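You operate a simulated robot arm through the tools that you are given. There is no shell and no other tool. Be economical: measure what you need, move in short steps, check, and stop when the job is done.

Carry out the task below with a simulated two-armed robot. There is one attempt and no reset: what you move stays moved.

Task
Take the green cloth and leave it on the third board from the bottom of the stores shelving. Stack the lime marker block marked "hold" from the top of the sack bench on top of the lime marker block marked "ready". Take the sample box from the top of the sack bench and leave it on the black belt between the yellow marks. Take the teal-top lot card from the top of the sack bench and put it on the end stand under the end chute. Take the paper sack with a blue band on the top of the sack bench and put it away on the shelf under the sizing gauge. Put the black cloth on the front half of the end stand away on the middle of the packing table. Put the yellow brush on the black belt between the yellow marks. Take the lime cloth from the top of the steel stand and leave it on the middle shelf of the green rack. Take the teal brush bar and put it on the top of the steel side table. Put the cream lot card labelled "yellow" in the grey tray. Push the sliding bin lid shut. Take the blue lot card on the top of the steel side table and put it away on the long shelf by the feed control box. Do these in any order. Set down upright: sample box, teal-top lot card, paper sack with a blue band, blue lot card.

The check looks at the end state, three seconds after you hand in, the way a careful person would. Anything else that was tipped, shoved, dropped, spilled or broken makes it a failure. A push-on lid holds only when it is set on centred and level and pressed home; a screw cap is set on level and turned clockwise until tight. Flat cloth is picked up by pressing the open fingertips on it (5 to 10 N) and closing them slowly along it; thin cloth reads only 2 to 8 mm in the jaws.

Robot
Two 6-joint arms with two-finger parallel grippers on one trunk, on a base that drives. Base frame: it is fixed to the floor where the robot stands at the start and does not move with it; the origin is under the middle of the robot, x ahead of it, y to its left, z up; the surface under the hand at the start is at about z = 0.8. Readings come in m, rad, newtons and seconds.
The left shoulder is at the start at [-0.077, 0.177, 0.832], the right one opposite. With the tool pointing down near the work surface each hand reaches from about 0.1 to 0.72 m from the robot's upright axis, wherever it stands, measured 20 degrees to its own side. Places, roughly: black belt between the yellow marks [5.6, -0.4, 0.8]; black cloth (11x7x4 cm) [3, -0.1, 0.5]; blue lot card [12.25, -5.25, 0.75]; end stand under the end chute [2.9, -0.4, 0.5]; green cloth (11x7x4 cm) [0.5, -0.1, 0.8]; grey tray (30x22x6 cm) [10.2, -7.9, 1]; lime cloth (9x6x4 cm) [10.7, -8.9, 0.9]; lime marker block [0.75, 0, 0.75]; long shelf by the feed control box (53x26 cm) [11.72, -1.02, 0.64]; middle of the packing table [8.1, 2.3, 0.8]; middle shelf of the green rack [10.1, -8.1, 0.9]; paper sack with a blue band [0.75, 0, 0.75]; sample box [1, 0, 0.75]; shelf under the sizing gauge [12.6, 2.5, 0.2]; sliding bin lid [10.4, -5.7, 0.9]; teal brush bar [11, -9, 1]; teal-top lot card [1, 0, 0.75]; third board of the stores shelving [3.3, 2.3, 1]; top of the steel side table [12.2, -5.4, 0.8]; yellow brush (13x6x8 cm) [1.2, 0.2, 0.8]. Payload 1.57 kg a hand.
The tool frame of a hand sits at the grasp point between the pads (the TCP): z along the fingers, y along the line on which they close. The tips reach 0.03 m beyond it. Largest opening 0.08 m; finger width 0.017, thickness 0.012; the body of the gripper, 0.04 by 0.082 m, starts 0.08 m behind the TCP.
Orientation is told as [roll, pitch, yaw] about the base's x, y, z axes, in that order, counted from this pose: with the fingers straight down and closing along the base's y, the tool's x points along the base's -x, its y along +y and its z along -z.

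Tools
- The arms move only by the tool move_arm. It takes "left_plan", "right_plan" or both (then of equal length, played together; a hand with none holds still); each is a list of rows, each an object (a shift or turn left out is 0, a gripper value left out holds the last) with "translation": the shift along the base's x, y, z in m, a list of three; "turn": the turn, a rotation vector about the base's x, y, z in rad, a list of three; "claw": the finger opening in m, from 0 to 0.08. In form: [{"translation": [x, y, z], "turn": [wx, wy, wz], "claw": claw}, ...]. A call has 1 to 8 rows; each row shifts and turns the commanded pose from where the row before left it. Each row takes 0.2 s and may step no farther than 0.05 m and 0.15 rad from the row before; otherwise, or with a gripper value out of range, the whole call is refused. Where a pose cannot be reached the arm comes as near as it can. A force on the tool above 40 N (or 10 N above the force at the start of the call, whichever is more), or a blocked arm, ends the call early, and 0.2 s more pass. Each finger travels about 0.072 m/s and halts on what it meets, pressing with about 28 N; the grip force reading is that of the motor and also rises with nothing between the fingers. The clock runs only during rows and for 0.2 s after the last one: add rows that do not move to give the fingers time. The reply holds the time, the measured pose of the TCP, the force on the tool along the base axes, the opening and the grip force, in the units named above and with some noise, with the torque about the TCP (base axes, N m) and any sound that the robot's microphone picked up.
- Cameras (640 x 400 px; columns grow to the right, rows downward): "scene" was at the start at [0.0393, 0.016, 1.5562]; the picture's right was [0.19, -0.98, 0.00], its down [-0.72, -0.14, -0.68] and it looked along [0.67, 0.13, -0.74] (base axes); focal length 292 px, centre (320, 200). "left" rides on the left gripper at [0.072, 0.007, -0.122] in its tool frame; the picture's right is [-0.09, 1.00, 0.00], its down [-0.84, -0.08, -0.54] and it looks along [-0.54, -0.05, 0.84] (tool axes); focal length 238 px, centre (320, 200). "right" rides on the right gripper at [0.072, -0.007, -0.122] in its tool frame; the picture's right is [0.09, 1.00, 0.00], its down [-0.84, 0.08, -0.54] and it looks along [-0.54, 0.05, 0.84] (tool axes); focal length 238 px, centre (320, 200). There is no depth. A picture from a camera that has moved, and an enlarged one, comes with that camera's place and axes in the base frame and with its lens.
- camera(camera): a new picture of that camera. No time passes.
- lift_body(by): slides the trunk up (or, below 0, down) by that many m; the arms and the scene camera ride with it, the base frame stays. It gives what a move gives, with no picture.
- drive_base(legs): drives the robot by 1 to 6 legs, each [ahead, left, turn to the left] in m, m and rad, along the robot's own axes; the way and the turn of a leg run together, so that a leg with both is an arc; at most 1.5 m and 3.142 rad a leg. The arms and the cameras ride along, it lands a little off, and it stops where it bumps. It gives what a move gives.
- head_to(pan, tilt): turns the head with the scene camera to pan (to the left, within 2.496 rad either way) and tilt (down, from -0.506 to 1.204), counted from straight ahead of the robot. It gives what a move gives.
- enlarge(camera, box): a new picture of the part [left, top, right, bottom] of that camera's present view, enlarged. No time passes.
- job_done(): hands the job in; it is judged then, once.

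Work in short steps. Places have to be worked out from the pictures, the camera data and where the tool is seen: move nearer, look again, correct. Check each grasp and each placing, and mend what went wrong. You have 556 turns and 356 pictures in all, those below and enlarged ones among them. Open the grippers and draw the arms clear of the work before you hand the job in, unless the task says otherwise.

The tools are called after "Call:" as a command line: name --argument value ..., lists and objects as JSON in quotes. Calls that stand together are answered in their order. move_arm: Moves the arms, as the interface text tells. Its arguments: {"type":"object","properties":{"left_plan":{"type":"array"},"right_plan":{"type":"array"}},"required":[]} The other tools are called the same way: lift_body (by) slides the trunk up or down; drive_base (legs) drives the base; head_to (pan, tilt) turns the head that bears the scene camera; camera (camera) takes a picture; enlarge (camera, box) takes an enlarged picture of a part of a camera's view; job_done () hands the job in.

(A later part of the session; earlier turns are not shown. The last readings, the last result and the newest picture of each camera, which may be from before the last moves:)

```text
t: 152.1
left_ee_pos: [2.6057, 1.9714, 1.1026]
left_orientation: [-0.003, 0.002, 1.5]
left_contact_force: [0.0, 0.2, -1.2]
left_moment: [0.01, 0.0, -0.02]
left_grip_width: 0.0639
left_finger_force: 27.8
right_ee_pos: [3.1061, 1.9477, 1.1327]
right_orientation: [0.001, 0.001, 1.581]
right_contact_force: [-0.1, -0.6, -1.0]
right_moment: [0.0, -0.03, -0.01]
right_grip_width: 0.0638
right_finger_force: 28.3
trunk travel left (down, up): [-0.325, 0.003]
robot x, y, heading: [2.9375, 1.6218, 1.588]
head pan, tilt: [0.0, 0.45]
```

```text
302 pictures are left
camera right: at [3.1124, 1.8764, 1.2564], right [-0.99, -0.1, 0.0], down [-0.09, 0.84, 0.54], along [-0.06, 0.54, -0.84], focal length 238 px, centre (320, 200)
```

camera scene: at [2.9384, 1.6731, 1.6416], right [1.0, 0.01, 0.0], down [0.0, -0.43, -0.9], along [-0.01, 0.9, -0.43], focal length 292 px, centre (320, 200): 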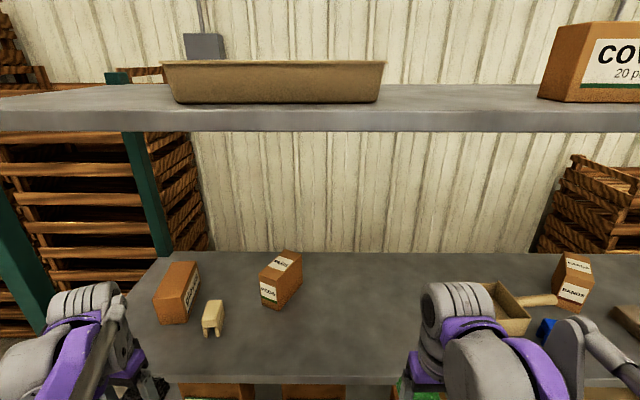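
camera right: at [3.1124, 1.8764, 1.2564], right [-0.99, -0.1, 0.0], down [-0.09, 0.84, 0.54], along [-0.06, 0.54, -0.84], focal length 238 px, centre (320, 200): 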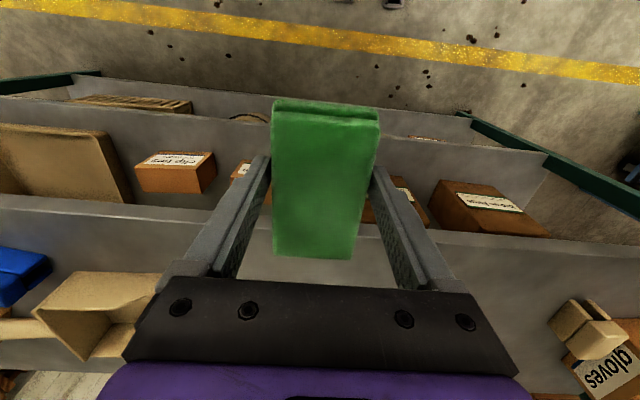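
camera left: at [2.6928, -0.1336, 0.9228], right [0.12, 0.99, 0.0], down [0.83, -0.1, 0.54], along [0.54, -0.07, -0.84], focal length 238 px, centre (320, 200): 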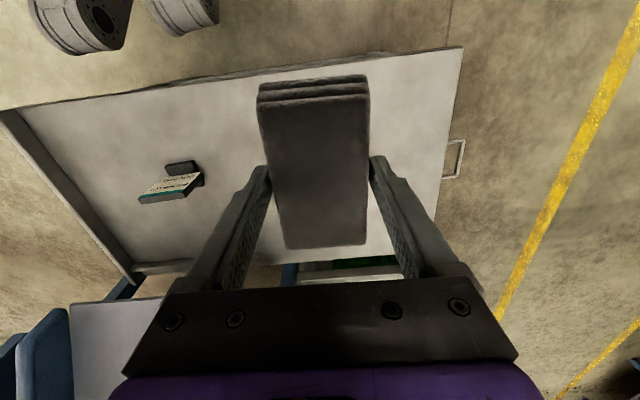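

Clear space ahead for the cloth. Move the right hand forward to ≈(3.07, 2.22), then lower until contact.

Call:
move_arm --right_plan '[{"translation": [-0.006, 0.045, 0]}, {"translation": [-0.006, 0.045, 0]}, {"translation": [-0.006, 0.045, 0]}, {"translation": [-0.006, 0.045, 0]}, {"translation": [-0.006, 0.045, 0]}, {"translation": [-0.006, 0.045, 0]}, {"translation": [0, 0, -0.03]}, {"translation": [0, 0, -0.02]}]'

Call:
camera --camera "right"

```text
t: 153.9
left_ee_pos: [2.6055, 1.9738, 1.1014]
left_orientation: [-0.002, 0.002, 1.499]
left_contact_force: [0.9, 0.3, -1.1]
left_moment: [-0.05, 0.0, 0.0]
left_grip_width: 0.0644
left_finger_force: 28.1
right_ee_pos: [3.0685, 2.2187, 1.0824]
right_orientation: [0.0, 0.0, 1.581]
right_contact_force: [0.2, -0.2, -0.8]
right_moment: [-0.02, 0.0, 0.01]
right_grip_width: 0.0643
right_finger_force: 27.9
trunk travel left (down, up): [-0.325, 0.003]
robot x, y, heading: [2.9355, 1.6236, 1.587]
head pan, tilt: [0.0, 0.45]
```

```text
301 pictures are left
camera right: at [3.0762, 2.1466, 1.2053], right [-0.99, -0.1, 0.0], down [-0.09, 0.84, 0.54], along [-0.06, 0.54, -0.84], focal length 238 px, centre (320, 200)
```

right: 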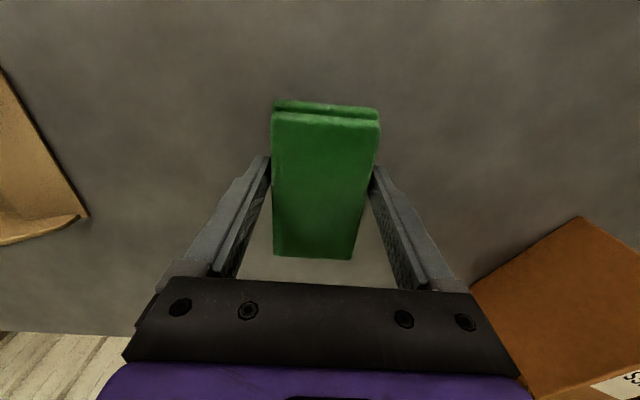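

Over the free board. Lower slowly until contact.

Call:
move_arm --right_plan '[{"translation": [0, 0, -0.015]}, {"translation": [0, 0, -0.012]}, {"translation": [0, 0, -0.01]}, {"translation": [0, 0, -0.008]}]'

```text
t: 154.7
left_ee_pos: [2.6052, 1.9721, 1.1034]
left_orientation: [-0.001, -0.001, 1.501]
left_contact_force: [-1.7, 0.2, -1.1]
left_moment: [-0.01, -0.02, -0.03]
left_grip_width: 0.0643
left_finger_force: 27.9
right_ee_pos: [3.071, 2.2185, 1.0556]
right_orientation: [0.001, -0.005, 1.58]
right_contact_force: [-0.3, 2.5, 24.5]
right_moment: [-0.03, 0.06, 0.0]
right_grip_width: 0.0643
right_finger_force: 27.6
trunk travel left (down, up): [-0.325, 0.003]
robot x, y, heading: [2.9367, 1.6202, 1.578]
head pan, tilt: [0.0, 0.45]
stopped in row 3 (right hand): the force on the tool passed its limit at 44 N (the readings are from after the stop); the commanded pose is now the measured one
```

Contact at z 1.056. Release, rise and check.

Call:
move_arm --right_plan '[{"claw": 0.07}, {"claw": 0.08}, {"claw": 0.08}, {"translation": [0, 0, 0.03]}, {"translation": [0, 0, 0.03]}, {"translation": [0, -0.02, 0.02]}, {"translation": [0, -0.045, 0]}, {"translation": [0, -0.045, 0]}]'

Call:
camera --camera "right"

```text
t: 156.5
left_ee_pos: [2.6065, 1.9723, 1.1016]
left_orientation: [-0.001, 0.001, 1.502]
left_contact_force: [0.6, -0.1, -0.8]
left_moment: [0.02, -0.02, 0.0]
left_grip_width: 0.0642
left_finger_force: 28.0
right_ee_pos: [3.0697, 2.1046, 1.1354]
right_orientation: [-0.002, -0.003, 1.581]
right_contact_force: [0.0, -0.5, -0.4]
right_moment: [0.0, 0.02, 0.0]
right_grip_width: 0.0799
right_finger_force: 0.2
trunk travel left (down, up): [-0.325, 0.003]
robot x, y, heading: [2.9379, 1.6222, 1.585]
head pan, tilt: [0.0, 0.45]
```

```text
300 pictures are left
camera right: at [3.0771, 2.0339, 1.2577], right [-0.99, -0.1, 0.0], down [-0.09, 0.83, 0.54], along [-0.06, 0.54, -0.84], focal length 238 px, centre (320, 200)
```

right: 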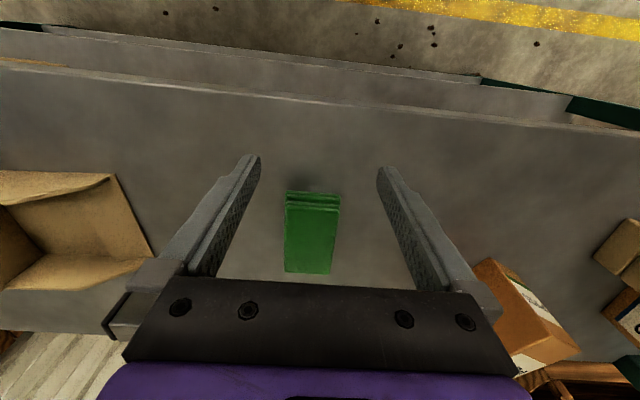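

The green cloth is on the third board. Before heading back I'll look down the aisle toward the belt to plan access.

Call:
drive_base --legs '[[-0.35, 0, 0]]'

Call:
head_to --pan -1.9 --tilt 0.3

Call:
camera --camera "scene"

Call:
enlarge --camera "scene" --box '[200, 100, 440, 250]'

```text
t: 158.7
left_ee_pos: [2.61, 1.6366, 1.1017]
left_orientation: [-0.002, 0.0, 1.5]
left_contact_force: [0.8, 0.6, 0.4]
left_moment: [-0.01, 0.03, 0.01]
left_grip_width: 0.0642
left_finger_force: 28.3
right_ee_pos: [3.0733, 1.7707, 1.1353]
right_orientation: [-0.001, -0.003, 1.583]
right_contact_force: [0.9, 0.3, -0.5]
right_moment: [0.0, -0.01, 0.03]
right_grip_width: 0.0799
right_finger_force: 0.0
trunk travel left (down, up): [-0.325, 0.003]
robot x, y, heading: [2.9424, 1.288, 1.583]
head pan, tilt: [0.0, 0.45]
```

```text
t: 160.6
left_ee_pos: [2.6092, 1.6357, 1.1015]
left_orientation: [-0.002, 0.0, 1.5]
left_contact_force: [-0.3, -0.8, -0.8]
left_moment: [-0.01, -0.01, 0.01]
left_grip_width: 0.064
left_finger_force: 28.5
right_ee_pos: [3.0735, 1.7712, 1.1347]
right_orientation: [-0.002, -0.001, 1.583]
right_contact_force: [-0.6, 0.2, 1.0]
right_moment: [0.02, -0.01, -0.01]
right_grip_width: 0.08
right_finger_force: 0.0
trunk travel left (down, up): [-0.325, 0.003]
robot x, y, heading: [2.9398, 1.2834, 1.579]
head pan, tilt: [-1.901, 0.3]
```

```text
299 pictures are left
camera scene: at [3.0317, 1.215, 1.6557], right [-0.31, -0.95, 0.0], down [-0.28, 0.09, -0.96], along [0.91, -0.3, -0.3], focal length 292 px, centre (320, 200)
```

scene: 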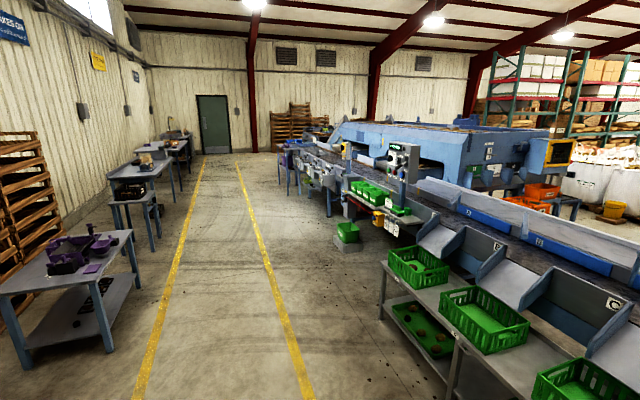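

```text
2.67 times, centred on (320, 175) of scene
camera zoom: at [3.0317, 1.215, 1.6557], right [-0.31, -0.95, 0.0], down [-0.28, 0.09, -0.96], along [0.91, -0.3, -0.3], focal length 779 px, centre (320, 267)
```

zoom: 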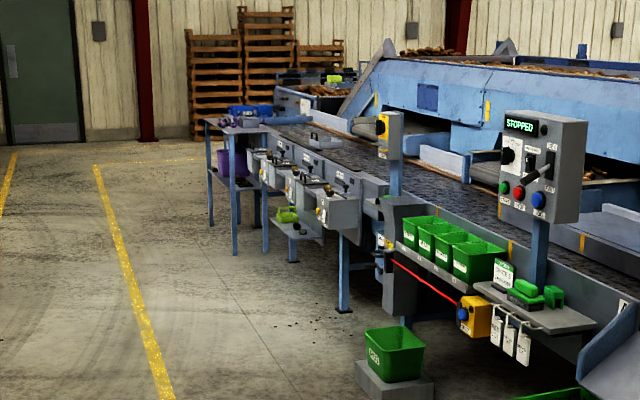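

Belt access can be checked later. I'll go to the left side of the sack bench facing it (heading −90°) to fetch the yellow brush with the right hand.

Call:
drive_base --legs '[[-0.05, 0, 1.57], [0, 0, 1.57], [0, -1.45, 0], [0, -0.3, 0]]'

Call:
head_to --pan 0.0 --tilt 0.7

Call:
camera --camera "scene"

```text
t: 183.9
left_ee_pos: [1.5749, 0.8422, 1.1014]
left_orientation: [-0.001, 0.001, -1.611]
left_contact_force: [0.7, 0.4, -0.5]
left_moment: [0.01, -0.01, -0.02]
left_grip_width: 0.0644
left_finger_force: 27.9
right_ee_pos: [1.1151, 0.6913, 1.1349]
right_orientation: [-0.003, -0.002, -1.529]
right_contact_force: [0.5, -0.3, -0.6]
right_moment: [-0.01, 0.03, -0.01]
right_grip_width: 0.08
right_finger_force: 0.0
trunk travel left (down, up): [-0.325, 0.003]
robot x, y, heading: [1.2335, 1.1762, -1.528]
head pan, tilt: [-1.901, 0.3]
```

```text
t: 185.8
left_ee_pos: [1.576, 0.841, 1.1026]
left_orientation: [-0.001, 0.0, -1.61]
left_contact_force: [0.6, -0.5, 0.1]
left_moment: [0.01, 0.0, -0.01]
left_grip_width: 0.0638
left_finger_force: 28.2
right_ee_pos: [1.1147, 0.6906, 1.1353]
right_orientation: [-0.004, -0.002, -1.529]
right_contact_force: [-0.4, 0.6, 0.9]
right_moment: [-0.02, -0.01, 0.03]
right_grip_width: 0.0803
right_finger_force: 0.0
trunk travel left (down, up): [-0.325, 0.003]
robot x, y, heading: [1.2332, 1.1813, -1.527]
head pan, tilt: [0.0, 0.7]
```

```text
297 pictures are left
camera scene: at [1.2382, 1.1389, 1.6195], right [-1.0, -0.04, 0.0], down [-0.03, 0.64, -0.77], along [0.03, -0.76, -0.64], focal length 292 px, centre (320, 200)
```

scene: 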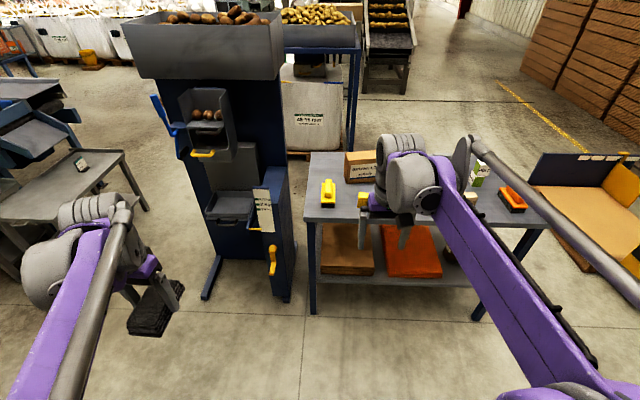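

The machine tray sticks out near the left hand's path. I'll draw in the left hand (with black cloth), then drive to about (1.12, 0.62).

Call:
move_arm --left_plan '[{"translation": [-0.03, 0.035, 0]}, {"translation": [-0.03, 0.035, 0]}, {"translation": [-0.03, 0.035, 0]}]'

Call:
drive_base --legs '[[0, -0.1, -0.043], [0.54, 0, 0]]'

Call:
camera --camera "right"

Call:
camera --camera "scene"

```text
t: 186.6
left_ee_pos: [1.4815, 0.9438, 1.1023]
left_orientation: [0.001, -0.002, -1.611]
left_contact_force: [-0.2, 0.9, -1.0]
left_moment: [-0.01, 0.01, -0.02]
left_grip_width: 0.0639
left_finger_force: 27.7
right_ee_pos: [1.1159, 0.6927, 1.135]
right_orientation: [-0.001, -0.004, -1.531]
right_contact_force: [-0.6, 0.0, 0.0]
right_moment: [-0.04, -0.02, -0.03]
right_grip_width: 0.0799
right_finger_force: 0.0
trunk travel left (down, up): [-0.325, 0.003]
robot x, y, heading: [1.2367, 1.1805, -1.527]
head pan, tilt: [0.0, 0.7]
```

```text
t: 190.8
left_ee_pos: [1.3798, 0.3934, 1.1022]
left_orientation: [-0.002, 0.003, -1.638]
left_contact_force: [0.0, -0.2, -1.4]
left_moment: [-0.02, 0.01, 0.0]
left_grip_width: 0.064
left_finger_force: 28.0
right_ee_pos: [1.0058, 0.1523, 1.135]
right_orientation: [-0.001, -0.002, -1.559]
right_contact_force: [-0.5, -0.3, 0.5]
right_moment: [0.04, 0.0, 0.02]
right_grip_width: 0.0799
right_finger_force: 0.1
trunk travel left (down, up): [-0.325, 0.003]
robot x, y, heading: [1.1406, 0.6348, -1.563]
head pan, tilt: [0.0, 0.7]
```

```text
296 pictures are left
camera right: at [0.9982, 0.2255, 1.2573], right [0.99, 0.1, 0.0], down [0.09, -0.83, 0.54], along [0.06, -0.54, -0.84], focal length 238 px, centre (320, 200)
```

right: 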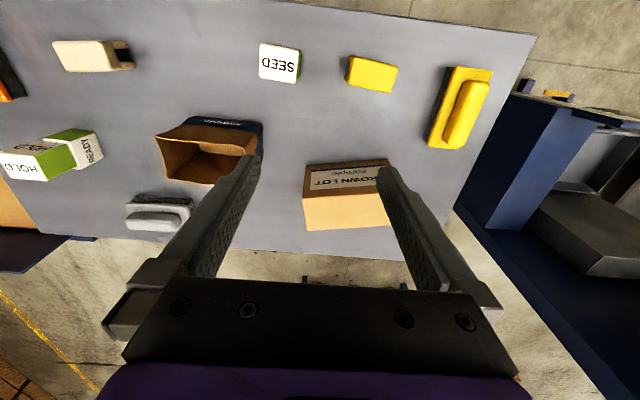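

```text
295 pictures are left
camera scene: at [1.1418, 0.5968, 1.6194], right [-1.0, -0.01, 0.0], down [-0.01, 0.64, -0.77], along [0.01, -0.77, -0.64], focal length 292 px, centre (320, 200)
```

scene: 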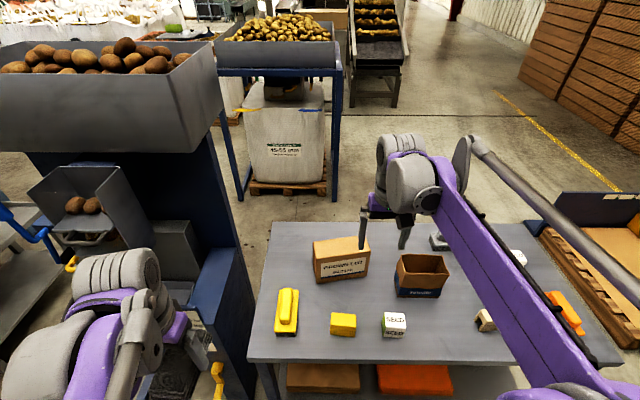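

Brush handle is centred ≈(1.232, 0.158), running along y. Move the right hand over it and check.

Call:
move_arm --right_plan '[{"translation": [0.045, 0.001, 0]}, {"translation": [0.045, 0.001, -0.01]}, {"translation": [0.045, 0.001, -0.015]}, {"translation": [0.045, 0.001, -0.02]}, {"translation": [0.045, 0.002, -0.02]}, {"translation": [0, 0, -0.045]}, {"translation": [0, 0, -0.045]}]'

Call:
camera --camera "right"

```text
t: 192.4
left_ee_pos: [1.3803, 0.3924, 1.1024]
left_orientation: [0.0, 0.003, -1.64]
left_contact_force: [0.8, -0.1, -0.7]
left_moment: [0.0, 0.0, -0.01]
left_grip_width: 0.0644
left_finger_force: 28.5
right_ee_pos: [1.2329, 0.162, 0.978]
right_orientation: [-0.002, -0.001, -1.558]
right_contact_force: [0.8, -0.1, -0.1]
right_moment: [0.06, 0.01, 0.04]
right_grip_width: 0.0799
right_finger_force: 0.0
trunk travel left (down, up): [-0.325, 0.003]
robot x, y, heading: [1.1405, 0.6376, -1.56]
head pan, tilt: [0.0, 0.7]
```

```text
294 pictures are left
camera right: at [1.225, 0.2347, 1.1001], right [0.99, 0.1, 0.0], down [0.09, -0.83, 0.54], along [0.06, -0.54, -0.84], focal length 238 px, centre (320, 200)
```

right: 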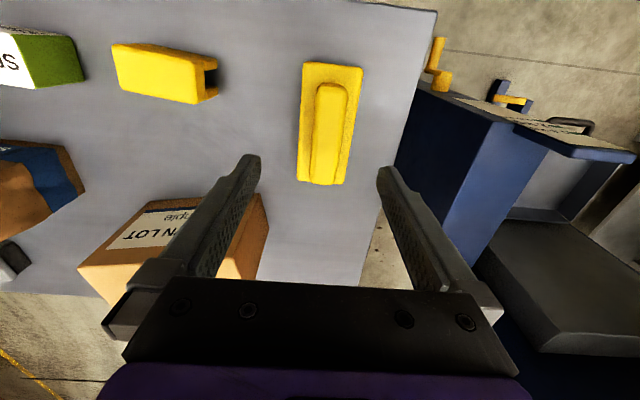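

Brush centre ≈(1.241, 0.17). Correct and descend to grip body and handle, keeping clear of the box corner near (1.19, 0.12).

Call:
move_arm --right_plan '[{"translation": [0.009, 0.01, -0.03]}, {"translation": [0, 0, -0.04]}, {"translation": [0, 0, -0.03]}, {"translation": [0, 0, -0.022]}, {"translation": [0, 0, 0]}]'

Call:
camera --camera "right"

```text
t: 193.6
left_ee_pos: [1.3801, 0.3937, 1.1027]
left_orientation: [-0.002, 0.0, -1.64]
left_contact_force: [0.4, -0.5, -1.3]
left_moment: [-0.01, 0.0, -0.02]
left_grip_width: 0.0638
left_finger_force: 27.7
right_ee_pos: [1.2401, 0.17, 0.8584]
right_orientation: [0.0, -0.001, -1.559]
right_contact_force: [0.5, -0.6, 0.0]
right_moment: [0.0, 0.0, 0.01]
right_grip_width: 0.08
right_finger_force: 0.0
trunk travel left (down, up): [-0.325, 0.003]
robot x, y, heading: [1.1371, 0.6355, -1.56]
head pan, tilt: [0.0, 0.7]
```

```text
293 pictures are left
camera right: at [1.2336, 0.242, 0.9807], right [0.99, 0.1, 0.0], down [0.09, -0.83, 0.54], along [0.06, -0.54, -0.84], focal length 238 px, centre (320, 200)
```

right: 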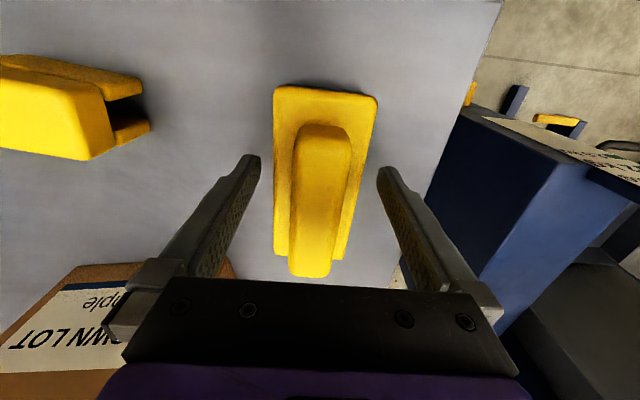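

Nicely centred between the fingers. Close and lift.

Call:
move_arm --right_plan '[{"claw": 0.06}, {"claw": 0.045}, {"claw": 0.03}, {"claw": 0.02}, {"claw": 0.02}, {"translation": [0, 0, 0.04]}, {"translation": [0, 0, 0.045]}, {"translation": [0, 0.01, 0.045]}]'

Call:
camera --camera "right"

```text
t: 195.4
left_ee_pos: [1.379, 0.3939, 1.1022]
left_orientation: [-0.001, 0.001, -1.64]
left_contact_force: [-0.1, -0.2, -1.2]
left_moment: [0.0, -0.01, -0.03]
left_grip_width: 0.0643
left_finger_force: 27.7
right_ee_pos: [1.2358, 0.1791, 0.9888]
right_orientation: [0.001, -0.004, -1.559]
right_contact_force: [-0.2, 0.1, -1.5]
right_moment: [0.03, 0.01, 0.03]
right_grip_width: 0.0596
right_finger_force: 27.7
trunk travel left (down, up): [-0.325, 0.003]
robot x, y, heading: [1.1394, 0.6357, -1.563]
head pan, tilt: [0.0, 0.7]
```

```text
292 pictures are left
camera right: at [1.2279, 0.2515, 1.1113], right [0.99, 0.1, 0.0], down [0.09, -0.83, 0.54], along [0.06, -0.54, -0.84], focal length 238 px, centre (320, 200)
```

right: 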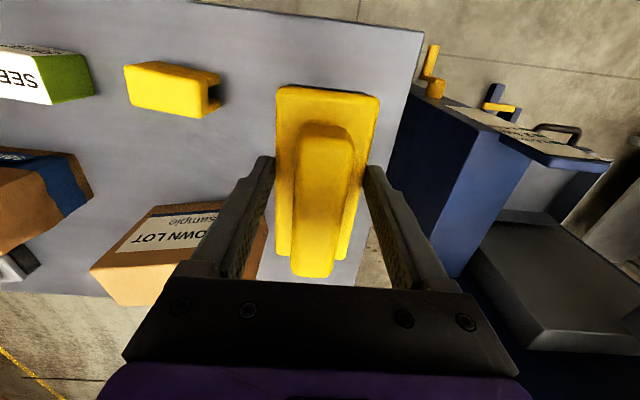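

Brush held. Draw it in and up, then drive out to the aisle and along to x≈5.5 for a look at the belt.

Call:
move_arm --right_plan '[{"translation": [-0.03, 0.035, 0.01]}, {"translation": [-0.03, 0.035, 0.02]}, {"translation": [-0.03, 0.035, 0.02]}, {"translation": [-0.035, 0.03, 0.02]}, {"translation": [-0.035, 0, 0.02]}]'

Call:
drive_base --legs '[[-0.5, 0, 0], [0, 0, 1.56], [1.5, 0, 0], [1.5, 0, 0]]'

Call:
head_to --pan -0.5 --tilt 0.4

Call:
camera --camera "scene"

```text
refused: row 2 steps farther than a row can; nothing moved
```

```text
t: 216.2
left_ee_pos: [4.3532, 1.4928, 1.1021]
left_orientation: [-0.003, 0.002, -0.035]
left_contact_force: [-0.2, -0.4, -0.6]
left_moment: [-0.01, 0.01, 0.02]
left_grip_width: 0.0642
left_finger_force: 28.0
right_ee_pos: [4.5731, 1.3565, 0.9873]
right_orientation: [-0.003, -0.002, 0.046]
right_contact_force: [0.3, -0.8, -1.6]
right_moment: [0.02, 0.04, 0.01]
right_grip_width: 0.0592
right_finger_force: 28.2
trunk travel left (down, up): [-0.325, 0.003]
robot x, y, heading: [4.1179, 1.2428, 0.049]
head pan, tilt: [0.0, 0.7]
```

```text
t: 217.2
left_ee_pos: [4.3542, 1.4917, 1.1021]
left_orientation: [-0.003, 0.002, -0.035]
left_contact_force: [0.4, -0.6, -1.2]
left_moment: [-0.01, 0.0, -0.02]
left_grip_width: 0.0641
left_finger_force: 28.1
right_ee_pos: [4.5728, 1.3571, 0.9881]
right_orientation: [-0.002, -0.002, 0.045]
right_contact_force: [0.3, 0.3, -2.1]
right_moment: [-0.03, 0.04, -0.03]
right_grip_width: 0.0592
right_finger_force: 27.8
trunk travel left (down, up): [-0.325, 0.003]
robot x, y, heading: [4.1142, 1.2417, 0.041]
head pan, tilt: [-0.499, 0.4]
```

```text
291 pictures are left
camera scene: at [4.1604, 1.2029, 1.6463], right [-0.44, -0.9, 0.0], down [-0.35, 0.17, -0.92], along [0.83, -0.4, -0.39], focal length 292 px, centre (320, 200)
```

scene: 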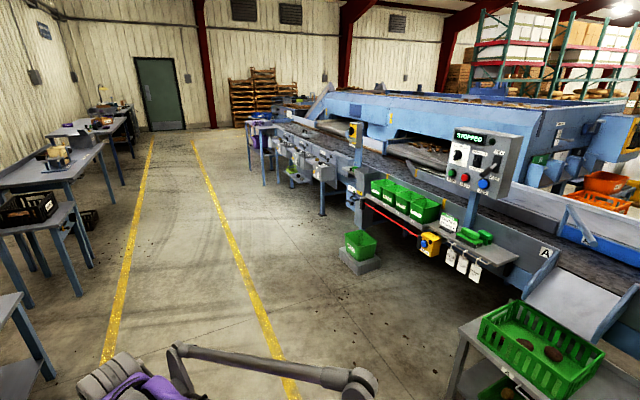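

I'll raise and draw in the brush, then go to x≈5.55 and face the belt.

Call:
move_arm --right_plan '[{"translation": [-0.02, -0.03, 0.03]}, {"translation": [-0.02, -0.03, 0.03]}, {"translation": [-0.02, -0.03, 0.03]}, {"translation": [-0.02, -0.04, 0.02]}]'

Call:
drive_base --legs '[[0, 0, -0.045], [1.42, 0, 0], [0, 0, -1.571], [0.3, 0, 0]]'

Call:
head_to --pan 0.0 --tilt 0.6

Call:
camera --camera "scene"

```text
t: 218.2
left_ee_pos: [4.3524, 1.4917, 1.1016]
left_orientation: [0.0, 0.002, -0.036]
left_contact_force: [-0.2, 0.2, -0.8]
left_moment: [0.02, -0.02, -0.01]
left_grip_width: 0.064
left_finger_force: 28.1
right_ee_pos: [4.4903, 1.225, 1.0999]
right_orientation: [0.0, -0.004, 0.047]
right_contact_force: [-0.5, -0.1, -0.6]
right_moment: [0.04, 0.0, -0.01]
right_grip_width: 0.0596
right_finger_force: 28.3
trunk travel left (down, up): [-0.325, 0.003]
robot x, y, heading: [4.1239, 1.2397, 0.048]
head pan, tilt: [-0.499, 0.4]
```

```text
t: 231.1
left_ee_pos: [5.7678, 0.6833, 1.1015]
left_orientation: [-0.002, 0.001, -1.659]
left_contact_force: [0.7, 0.3, -0.5]
left_moment: [0.02, -0.03, 0.02]
left_grip_width: 0.0642
left_finger_force: 28.2
right_ee_pos: [5.4951, 0.558, 1.0992]
right_orientation: [-0.001, -0.002, -1.577]
right_contact_force: [1.1, 0.5, -2.2]
right_moment: [0.02, -0.04, -0.01]
right_grip_width: 0.0595
right_finger_force: 27.9
trunk travel left (down, up): [-0.325, 0.003]
robot x, y, heading: [5.5321, 0.9283, -1.575]
head pan, tilt: [-0.499, 0.4]
```

```text
t: 232.0
left_ee_pos: [5.7687, 0.6823, 1.1018]
left_orientation: [-0.002, 0.0, -1.66]
left_contact_force: [0.3, 0.0, -0.9]
left_moment: [0.03, 0.02, -0.03]
left_grip_width: 0.0641
left_finger_force: 27.7
right_ee_pos: [5.4958, 0.5569, 1.0997]
right_orientation: [-0.002, -0.003, -1.574]
right_contact_force: [0.2, 0.4, -1.7]
right_moment: [0.04, -0.03, 0.03]
right_grip_width: 0.0594
right_finger_force: 27.5
trunk travel left (down, up): [-0.325, 0.003]
robot x, y, heading: [5.531, 0.9301, -1.577]
head pan, tilt: [0.0, 0.6]
```

```text
290 pictures are left
camera scene: at [5.5343, 0.8863, 1.6282], right [-1.0, 0.01, 0.0], down [0.0, 0.56, -0.83], along [-0.01, -0.83, -0.56], focal length 292 px, centre (320, 200)
```

scene: 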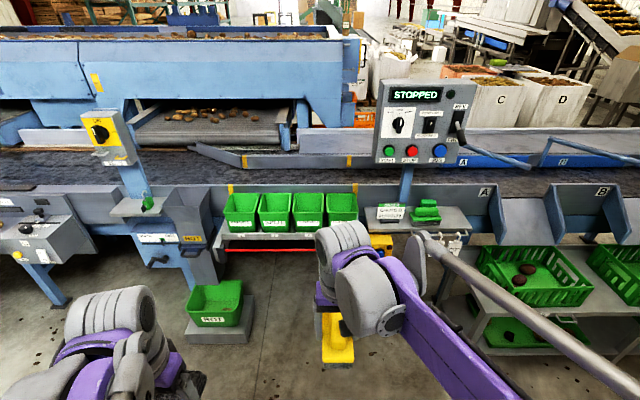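

Yellow marks are near x≈5.36 and x≈5.97, with the belt beyond the bins at y≈-0.3…-0.7. I'll go closer, to about (5.72, 0.27), and look with the hand camera.

Call:
drive_base --legs '[[0, 0.18, 0], [0.4, 0, 0], [0.25, 0, 0]]'

Call:
camera --camera "right"

Call:
camera --camera "scene"

```text
t: 237.8
left_ee_pos: [5.9398, 0.0217, 1.1018]
left_orientation: [-0.002, 0.002, -1.657]
left_contact_force: [-0.4, 0.3, -0.9]
left_moment: [0.0, -0.01, 0.03]
left_grip_width: 0.0638
left_finger_force: 28.1
right_ee_pos: [5.6676, -0.1028, 1.0991]
right_orientation: [-0.001, -0.003, -1.577]
right_contact_force: [-0.6, -0.6, -1.3]
right_moment: [0.01, 0.0, -0.01]
right_grip_width: 0.0597
right_finger_force: 27.6
trunk travel left (down, up): [-0.325, 0.003]
robot x, y, heading: [5.7051, 0.2709, -1.574]
head pan, tilt: [0.0, 0.6]
```

```text
289 pictures are left
camera right: at [5.6608, -0.0299, 1.2218], right [1.0, 0.09, 0.0], down [0.07, -0.84, 0.54], along [0.05, -0.54, -0.84], focal length 238 px, centre (320, 200)
```

right: 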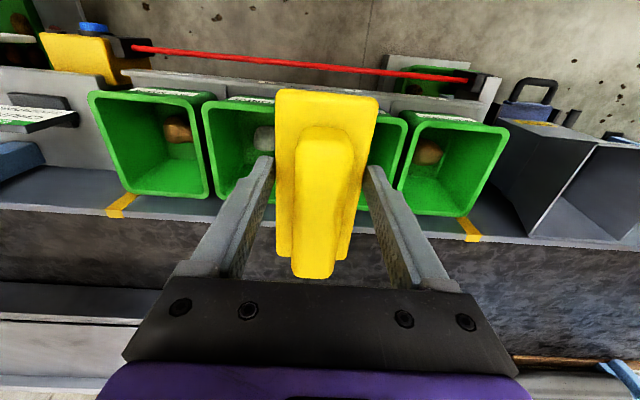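

```text
288 pictures are left
camera scene: at [5.7064, 0.2261, 1.628], right [-1.0, 0.01, 0.0], down [0.0, 0.56, -0.83], along [-0.01, -0.83, -0.56], focal length 292 px, centre (320, 200)
```

scene: 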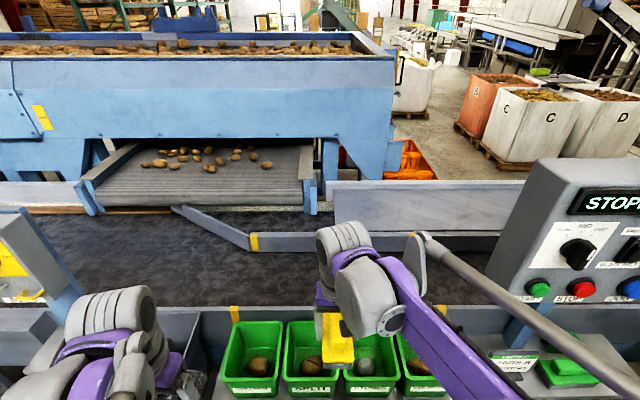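

The belt spans y≈-0.35…-0.6 between marks at x≈5.31 and 5.99. Extend the right hand over it at height to test reach.

Call:
move_arm --right_plan '[{"translation": [-0.015, -0.045, -0.01]}, {"translation": [-0.015, -0.045, -0.01]}, {"translation": [-0.015, -0.045, -0.01]}, {"translation": [-0.015, -0.045, -0.01]}, {"translation": [-0.015, -0.045, -0.01]}, {"translation": [0, -0.045, -0.01]}, {"translation": [0, -0.045, -0.01]}, {"translation": [0, -0.01, 0]}]'

Call:
camera --camera "right"

Call:
camera --camera "scene"

```text
t: 239.6
left_ee_pos: [5.9403, 0.0214, 1.1015]
left_orientation: [-0.002, 0.0, -1.658]
left_contact_force: [-0.7, 0.3, -0.7]
left_moment: [0.0, -0.01, 0.03]
left_grip_width: 0.0642
left_finger_force: 28.0
right_ee_pos: [5.5917, -0.4271, 1.028]
right_orientation: [-0.002, -0.001, -1.577]
right_contact_force: [0.0, -0.2, -2.9]
right_moment: [0.04, 0.0, -0.02]
right_grip_width: 0.0592
right_finger_force: 28.1
trunk travel left (down, up): [-0.325, 0.003]
robot x, y, heading: [5.704, 0.2705, -1.574]
head pan, tilt: [0.0, 0.6]
```

```text
287 pictures are left
camera right: at [5.5857, -0.3554, 1.1497], right [1.0, 0.09, 0.0], down [0.07, -0.84, 0.54], along [0.05, -0.54, -0.84], focal length 238 px, centre (320, 200)
```

right: 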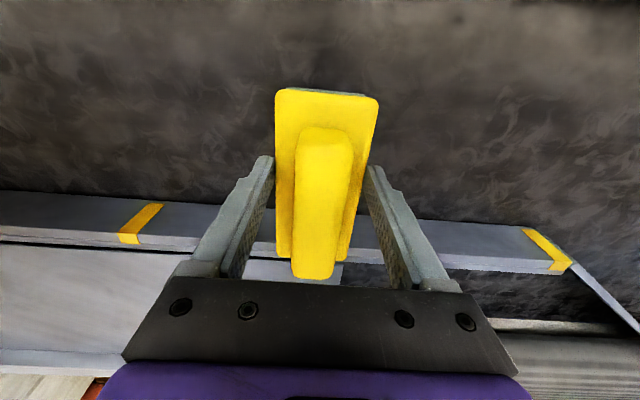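

```text
286 pictures are left
camera scene: at [5.7064, 0.2257, 1.6282], right [-1.0, 0.01, 0.0], down [0.0, 0.56, -0.83], along [-0.01, -0.83, -0.56], focal length 292 px, centre (320, 200)
```

scene: 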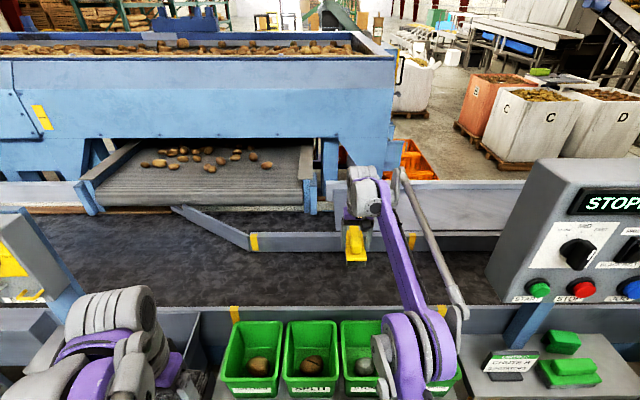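

Reach is fine. Nudge a bit further over the belt centre and lower until contact.

Call:
move_arm --right_plan '[{"translation": [0, -0.025, -0.02]}, {"translation": [0, 0, -0.04]}, {"translation": [0, 0, -0.04]}, {"translation": [0, 0, -0.03]}, {"translation": [0, 0, -0.02]}]'

Call:
camera --camera "right"

```text
t: 240.8
left_ee_pos: [5.9407, 0.0244, 1.103]
left_orientation: [0.0, -0.002, -1.657]
left_contact_force: [0.0, -0.8, -1.4]
left_moment: [0.0, 0.02, 0.05]
left_grip_width: 0.0642
left_finger_force: 28.7
right_ee_pos: [5.5919, -0.4356, 0.8757]
right_orientation: [-0.001, -0.002, -1.577]
right_contact_force: [-0.6, 7.6, 23.4]
right_moment: [-0.52, 0.03, -0.11]
right_grip_width: 0.0593
right_finger_force: 25.8
right hand out of reach, approached as far as the arm can: row 1
trunk travel left (down, up): [-0.325, 0.003]
robot x, y, heading: [5.7054, 0.2709, -1.575]
head pan, tilt: [0.0, 0.6]
```

```text
285 pictures are left
camera right: at [5.5854, -0.363, 0.9991], right [1.0, 0.09, 0.0], down [0.07, -0.84, 0.54], along [0.05, -0.54, -0.84], focal length 238 px, centre (320, 200)
```

right: 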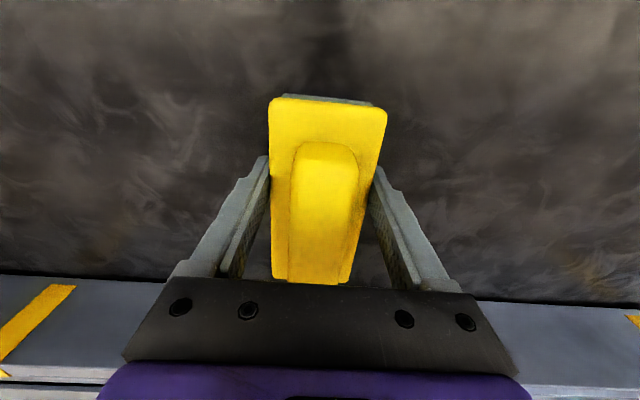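

Contact with the belt. Ease up 5 mm and open so the brush settles flat, then check.

Call:
move_arm --right_plan '[{"translation": [0, 0, 0.005]}, {"claw": 0.064}, {"claw": 0.068}, {"claw": 0.075}, {"claw": 0.08}, {"translation": [0, 0, 0.02]}, {"translation": [0, 0, 0.04]}, {"translation": [0, 0, 0.045]}]'

Call:
camera --camera "right"

```text
t: 242.6
left_ee_pos: [5.9397, 0.0212, 1.1026]
left_orientation: [-0.002, 0.0, -1.657]
left_contact_force: [0.1, -0.2, -1.1]
left_moment: [0.0, -0.02, 0.01]
left_grip_width: 0.0643
left_finger_force: 28.1
right_ee_pos: [5.5913, -0.4368, 0.9886]
right_orientation: [-0.002, 0.0, -1.576]
right_contact_force: [0.2, 1.1, 0.0]
right_moment: [0.06, 0.03, -0.04]
right_grip_width: 0.08
right_finger_force: 0.1
trunk travel left (down, up): [-0.325, 0.003]
robot x, y, heading: [5.7011, 0.2724, -1.577]
head pan, tilt: [0.0, 0.6]
```

```text
284 pictures are left
camera right: at [5.5843, -0.365, 1.11], right [1.0, 0.09, 0.0], down [0.07, -0.84, 0.54], along [0.05, -0.54, -0.84], focal length 238 px, centre (320, 200)
```

right: 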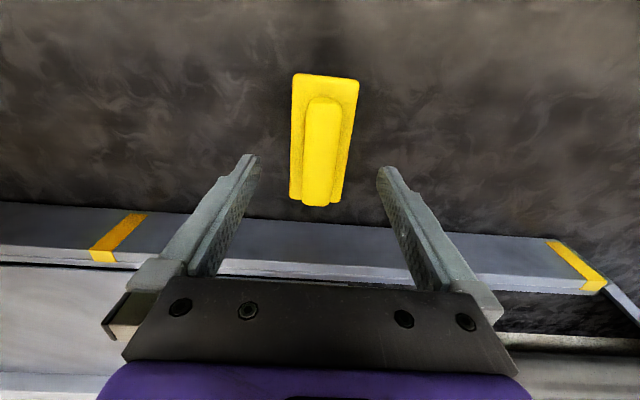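

The brush lies flat on the belt between the marks. Retract the hand and drive toward the packing table.

Call:
move_arm --right_plan '[{"translation": [0, 0.02, 0.04]}, {"translation": [0, 0.04, 0.02]}, {"translation": [0, 0.045, 0.01]}, {"translation": [0, 0.045, 0]}, {"translation": [0, 0.045, 0]}, {"translation": [0, 0.045, 0]}, {"translation": [0, 0.045, 0]}, {"translation": [0, 0.045, 0]}]'

Call:
drive_base --legs '[[-0.85, 0, 0], [0, 0, 1.575], [1.3, 0, 0]]'

Call:
head_to --pan 0.6 --tilt 0.4

Call:
camera --camera "scene"

```text
t: 244.4
left_ee_pos: [5.9409, 0.023, 1.1027]
left_orientation: [0.0, -0.002, -1.655]
left_contact_force: [-0.3, 0.1, -1.1]
left_moment: [-0.03, 0.02, 0.0]
left_grip_width: 0.0641
left_finger_force: 28.1
right_ee_pos: [5.5941, -0.1087, 1.0552]
right_orientation: [0.0, -0.002, -1.575]
right_contact_force: [-0.1, 0.5, 0.1]
right_moment: [0.0, -0.01, -0.04]
right_grip_width: 0.0798
right_finger_force: 0.1
trunk travel left (down, up): [-0.325, 0.003]
robot x, y, heading: [5.7026, 0.2701, -1.577]
head pan, tilt: [0.0, 0.6]
```

```text
t: 258.8
left_ee_pos: [7.2523, 1.3374, 1.1022]
left_orientation: [-0.002, 0.003, -0.098]
left_contact_force: [0.4, 1.5, -1.1]
left_moment: [-0.01, -0.01, 0.01]
left_grip_width: 0.0641
left_finger_force: 28.2
right_ee_pos: [7.3819, 0.9903, 1.0546]
right_orientation: [-0.001, -0.002, -0.018]
right_contact_force: [-0.3, -0.3, -0.3]
right_moment: [0.0, -0.02, 0.01]
right_grip_width: 0.0801
right_finger_force: 0.1
trunk travel left (down, up): [-0.325, 0.003]
robot x, y, heading: [7.0028, 1.1059, -0.018]
head pan, tilt: [0.0, 0.6]
```

```text
t: 259.8
left_ee_pos: [7.2542, 1.3373, 1.1015]
left_orientation: [-0.001, 0.001, -0.099]
left_contact_force: [0.1, 0.6, -0.4]
left_moment: [0.05, -0.02, -0.02]
left_grip_width: 0.0639
left_finger_force: 28.2
right_ee_pos: [7.3809, 0.9894, 1.0538]
right_orientation: [0.0, 0.0, -0.019]
right_contact_force: [0.7, 0.5, 0.1]
right_moment: [-0.02, 0.01, 0.01]
right_grip_width: 0.0802
right_finger_force: 0.1
trunk travel left (down, up): [-0.325, 0.003]
robot x, y, heading: [7.0046, 1.1039, -0.016]
head pan, tilt: [0.6, 0.4]
```

```text
283 pictures are left
camera scene: at [7.0396, 1.1581, 1.6464], right [0.55, -0.84, 0.0], down [-0.33, -0.21, -0.92], along [0.77, 0.51, -0.39], focal length 292 px, centre (320, 200)
```

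scene: 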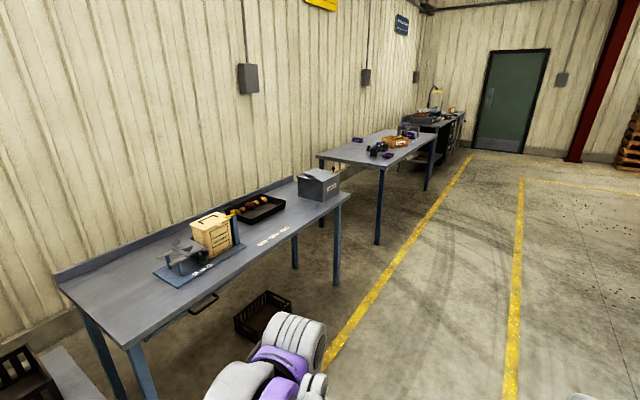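

The packing table spans x 7.28–8.91 with its front edge at y≈2.11; its middle is near (8.1, 2.3). Drive there and face it.

Call:
drive_base --legs '[[1.23, 0, 0], [0, 0, 1.588], [0.45, 0, 0]]'

Call:
head_to --pan 0.1 --tilt 0.7

Call:
camera --camera "scene"

```text
t: 272.2
left_ee_pos: [7.9465, 1.7898, 1.1016]
left_orientation: [-0.001, 0.0, 1.541]
left_contact_force: [-0.2, -0.5, -0.7]
left_moment: [-0.01, 0.01, 0.02]
left_grip_width: 0.0644
left_finger_force: 27.5
right_ee_pos: [8.2848, 1.9416, 1.0544]
right_orientation: [-0.003, -0.003, 1.622]
right_contact_force: [0.0, -1.3, -0.1]
right_moment: [0.03, 0.0, 0.03]
right_grip_width: 0.0802
right_finger_force: 0.1
trunk travel left (down, up): [-0.325, 0.003]
robot x, y, heading: [8.1985, 1.5606, 1.62]
head pan, tilt: [0.6, 0.4]
```

```text
t: 273.1
left_ee_pos: [7.9472, 1.7911, 1.1023]
left_orientation: [-0.002, 0.0, 1.542]
left_contact_force: [-0.6, 0.0, -0.8]
left_moment: [0.0, 0.0, 0.02]
left_grip_width: 0.0643
left_finger_force: 28.5
right_ee_pos: [8.2843, 1.9426, 1.0559]
right_orientation: [0.003, -0.001, 1.623]
right_contact_force: [-0.5, 1.4, -0.4]
right_moment: [0.03, -0.02, 0.0]
right_grip_width: 0.0798
right_finger_force: 0.1
trunk travel left (down, up): [-0.325, 0.003]
robot x, y, heading: [8.1944, 1.5595, 1.622]
head pan, tilt: [0.099, 0.7]
```

```text
282 pictures are left
camera scene: at [8.1884, 1.5989, 1.6196], right [0.99, 0.15, 0.0], down [0.1, -0.64, -0.77], along [-0.12, 0.76, -0.64], focal length 292 px, centre (320, 200)
```

scene: 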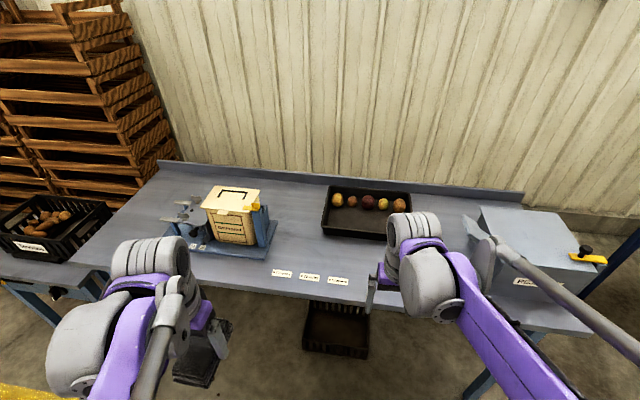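

Free spot near (8.05, 2.27) in front of the tray. Drive 0.2 m closer, then reach out with the left hand.

Call:
drive_base --legs '[[0.2, 0, 0]]'

Call:
move_arm --left_plan '[{"translation": [0.019, 0.045, 0]}, {"translation": [0.019, 0.045, 0]}, {"translation": [0.019, 0.045, 0]}, {"translation": [0.019, 0.045, 0]}, {"translation": [0.019, 0.045, 0]}, {"translation": [0.019, 0.045, 0]}, {"translation": [0, 0, -0.05]}, {"translation": [0, 0, -0.05]}]'

Call:
camera --camera "left"

```text
t: 274.7
left_ee_pos: [7.9379, 1.9899, 1.1017]
left_orientation: [-0.002, 0.001, 1.533]
left_contact_force: [0.2, 0.8, -1.2]
left_moment: [-0.02, -0.01, 0.02]
left_grip_width: 0.0642
left_finger_force: 27.7
right_ee_pos: [8.2775, 2.1389, 1.0541]
right_orientation: [-0.001, -0.002, 1.616]
right_contact_force: [0.3, -0.4, 0.8]
right_moment: [0.02, -0.02, 0.01]
right_grip_width: 0.0799
right_finger_force: 0.1
trunk travel left (down, up): [-0.325, 0.003]
robot x, y, heading: [8.1858, 1.7556, 1.619]
head pan, tilt: [0.099, 0.7]
```

```text
t: 276.5
left_ee_pos: [8.0544, 2.2603, 1.0036]
left_orientation: [-0.003, 0.001, 1.535]
left_contact_force: [0.6, 1.3, -0.8]
left_moment: [-0.02, -0.02, 0.01]
left_grip_width: 0.064
left_finger_force: 28.2
right_ee_pos: [8.2775, 2.1398, 1.0538]
right_orientation: [-0.001, -0.003, 1.616]
right_contact_force: [-0.1, 0.7, 0.2]
right_moment: [-0.02, 0.0, 0.0]
right_grip_width: 0.0801
right_finger_force: 0.2
trunk travel left (down, up): [-0.325, 0.003]
robot x, y, heading: [8.1845, 1.7546, 1.611]
head pan, tilt: [0.099, 0.7]
```

```text
281 pictures are left
camera left: at [8.046, 2.1907, 1.1253], right [-0.99, 0.13, 0.0], down [0.11, 0.83, 0.54], along [0.07, 0.54, -0.84], focal length 238 px, centre (320, 200)
```

left: 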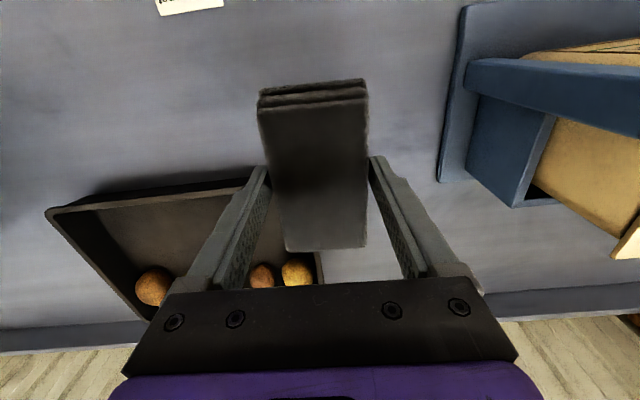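

Tray corner is close; shift the cloth 3.5 cm to -x and 2 cm nearer, then lower to contact.

Call:
move_arm --left_plan '[{"translation": [-0.035, -0.02, 0]}, {"translation": [0, 0, -0.045]}, {"translation": [0, 0, -0.045]}, {"translation": [0, 0, -0.045]}, {"translation": [0, 0, -0.02]}, {"translation": [0, 0, -0.01]}, {"translation": [0, 0, -0.008]}]'

```text
t: 277.7
left_ee_pos: [8.0189, 2.2392, 0.8698]
left_orientation: [0.0, -0.001, 1.536]
left_contact_force: [0.7, -2.0, 53.5]
left_moment: [-0.2, 0.04, 0.11]
left_grip_width: 0.0649
left_finger_force: 19.8
right_ee_pos: [8.2784, 2.137, 1.0562]
right_orientation: [-0.002, -0.007, 1.617]
right_contact_force: [0.0, -0.1, 0.1]
right_moment: [0.0, -0.02, -0.03]
right_grip_width: 0.0801
right_finger_force: 0.0
trunk travel left (down, up): [-0.325, 0.003]
robot x, y, heading: [8.1843, 1.753, 1.618]
head pan, tilt: [0.099, 0.7]
stopped in row 5 (left hand): the force on the tool passed its limit at 206 N (the readings are from after the stop); the commanded pose is now the measured one
```

The table is higher than thought (≈0.84). Ease up slightly, release and check.

Call:
move_arm --left_plan '[{"translation": [0, 0, 0.004]}, {"claw": 0.07}, {"claw": 0.08}, {"claw": 0.08}, {"translation": [0, 0, 0.03]}, {"translation": [0, 0, 0.045]}, {"translation": [0, -0.03, 0.03]}, {"translation": [0, -0.045, 0]}]'

Call:
camera --camera "left"

Call:
camera --camera "scene"

```text
t: 279.5
left_ee_pos: [8.0211, 2.1654, 0.9724]
left_orientation: [-0.001, 0.0, 1.534]
left_contact_force: [-0.9, -0.4, 0.8]
left_moment: [0.02, 0.04, 0.01]
left_grip_width: 0.0801
left_finger_force: 0.0
right_ee_pos: [8.2773, 2.1383, 1.0552]
right_orientation: [0.001, -0.004, 1.617]
right_contact_force: [0.6, -0.4, -0.5]
right_moment: [-0.01, -0.02, -0.02]
right_grip_width: 0.0801
right_finger_force: 0.1
trunk travel left (down, up): [-0.325, 0.003]
robot x, y, heading: [8.186, 1.7566, 1.615]
head pan, tilt: [0.099, 0.7]
```

```text
280 pictures are left
camera left: at [8.0129, 2.0946, 1.0939], right [-0.99, 0.13, 0.0], down [0.11, 0.83, 0.54], along [0.07, 0.54, -0.84], focal length 238 px, centre (320, 200)
```

left: 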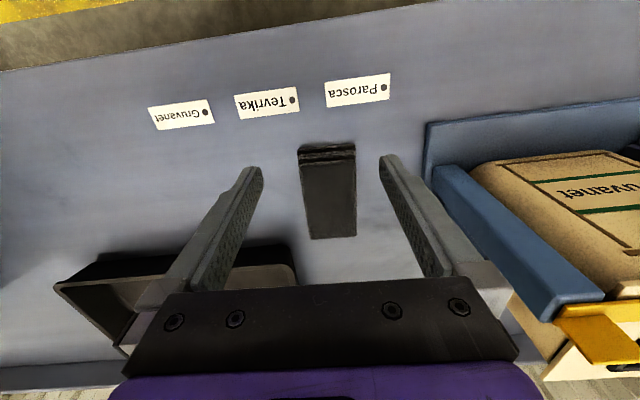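

```text
279 pictures are left
camera scene: at [8.1791, 1.7949, 1.6195], right [0.99, 0.14, 0.0], down [0.09, -0.64, -0.77], along [-0.11, 0.76, -0.64], focal length 292 px, centre (320, 200)
```

scene: 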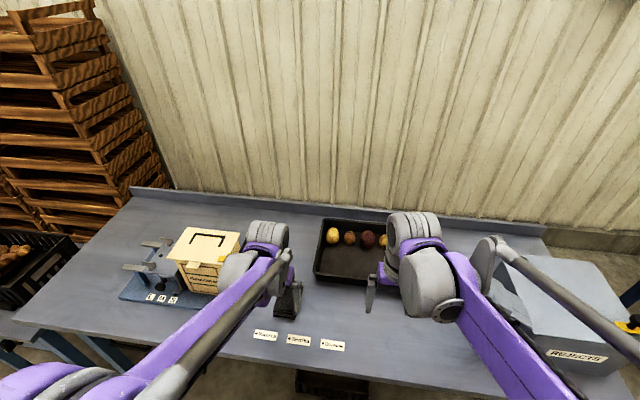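

The black cloth is on the middle of the packing table. Next: back to the sack bench for the sample box and the sack.

Call:
move_arm --left_plan '[{"translation": [-0.02, -0.03, 0.03]}, {"translation": [-0.02, -0.035, 0.02]}, {"translation": [-0.02, -0.035, 0.02]}, {"translation": [-0.02, -0.035, 0.02]}]' --right_plan '[{"translation": [0.02, -0.02, 0.02]}, {"translation": [0.02, -0.02, 0.02]}, {"translation": [0, -0.03, 0.0]}, {"translation": [0, -0.03, 0]}]'

Call:
drive_base --legs '[[-0.55, 0, 0], [0, 0, 1.525], [1.5, 0, 0], [1.5, 0, 0], [1.5, 0, 0]]'

```text
t: 280.5
left_ee_pos: [7.9387, 2.0267, 1.0644]
left_orientation: [-0.003, -0.002, 1.534]
left_contact_force: [-0.9, 0.2, -1.6]
left_moment: [0.02, 0.0, 0.01]
left_grip_width: 0.0801
left_finger_force: 0.0
right_ee_pos: [8.321, 2.0364, 1.0948]
right_orientation: [-0.001, -0.005, 1.616]
right_contact_force: [-1.0, -0.2, 0.3]
right_moment: [0.0, -0.04, 0.03]
right_grip_width: 0.0797
right_finger_force: 0.1
trunk travel left (down, up): [-0.325, 0.003]
robot x, y, heading: [8.1847, 1.7514, 1.617]
head pan, tilt: [0.099, 0.7]
```

```text
t: 308.0
left_ee_pos: [3.5033, 1.158, 1.0645]
left_orientation: [-0.001, -0.001, 3.049]
left_contact_force: [-0.1, 0.4, 0.1]
left_moment: [0.0, -0.03, 0.0]
left_grip_width: 0.0801
left_finger_force: 0.1
right_ee_pos: [3.5163, 1.5383, 1.0938]
right_orientation: [0.0, -0.002, 3.131]
right_contact_force: [-0.1, -0.7, 0.2]
right_moment: [0.0, -0.02, 0.0]
right_grip_width: 0.0801
right_finger_force: 0.0
trunk travel left (down, up): [-0.325, 0.003]
robot x, y, heading: [3.7914, 1.3909, 3.13]
head pan, tilt: [0.099, 0.7]
```

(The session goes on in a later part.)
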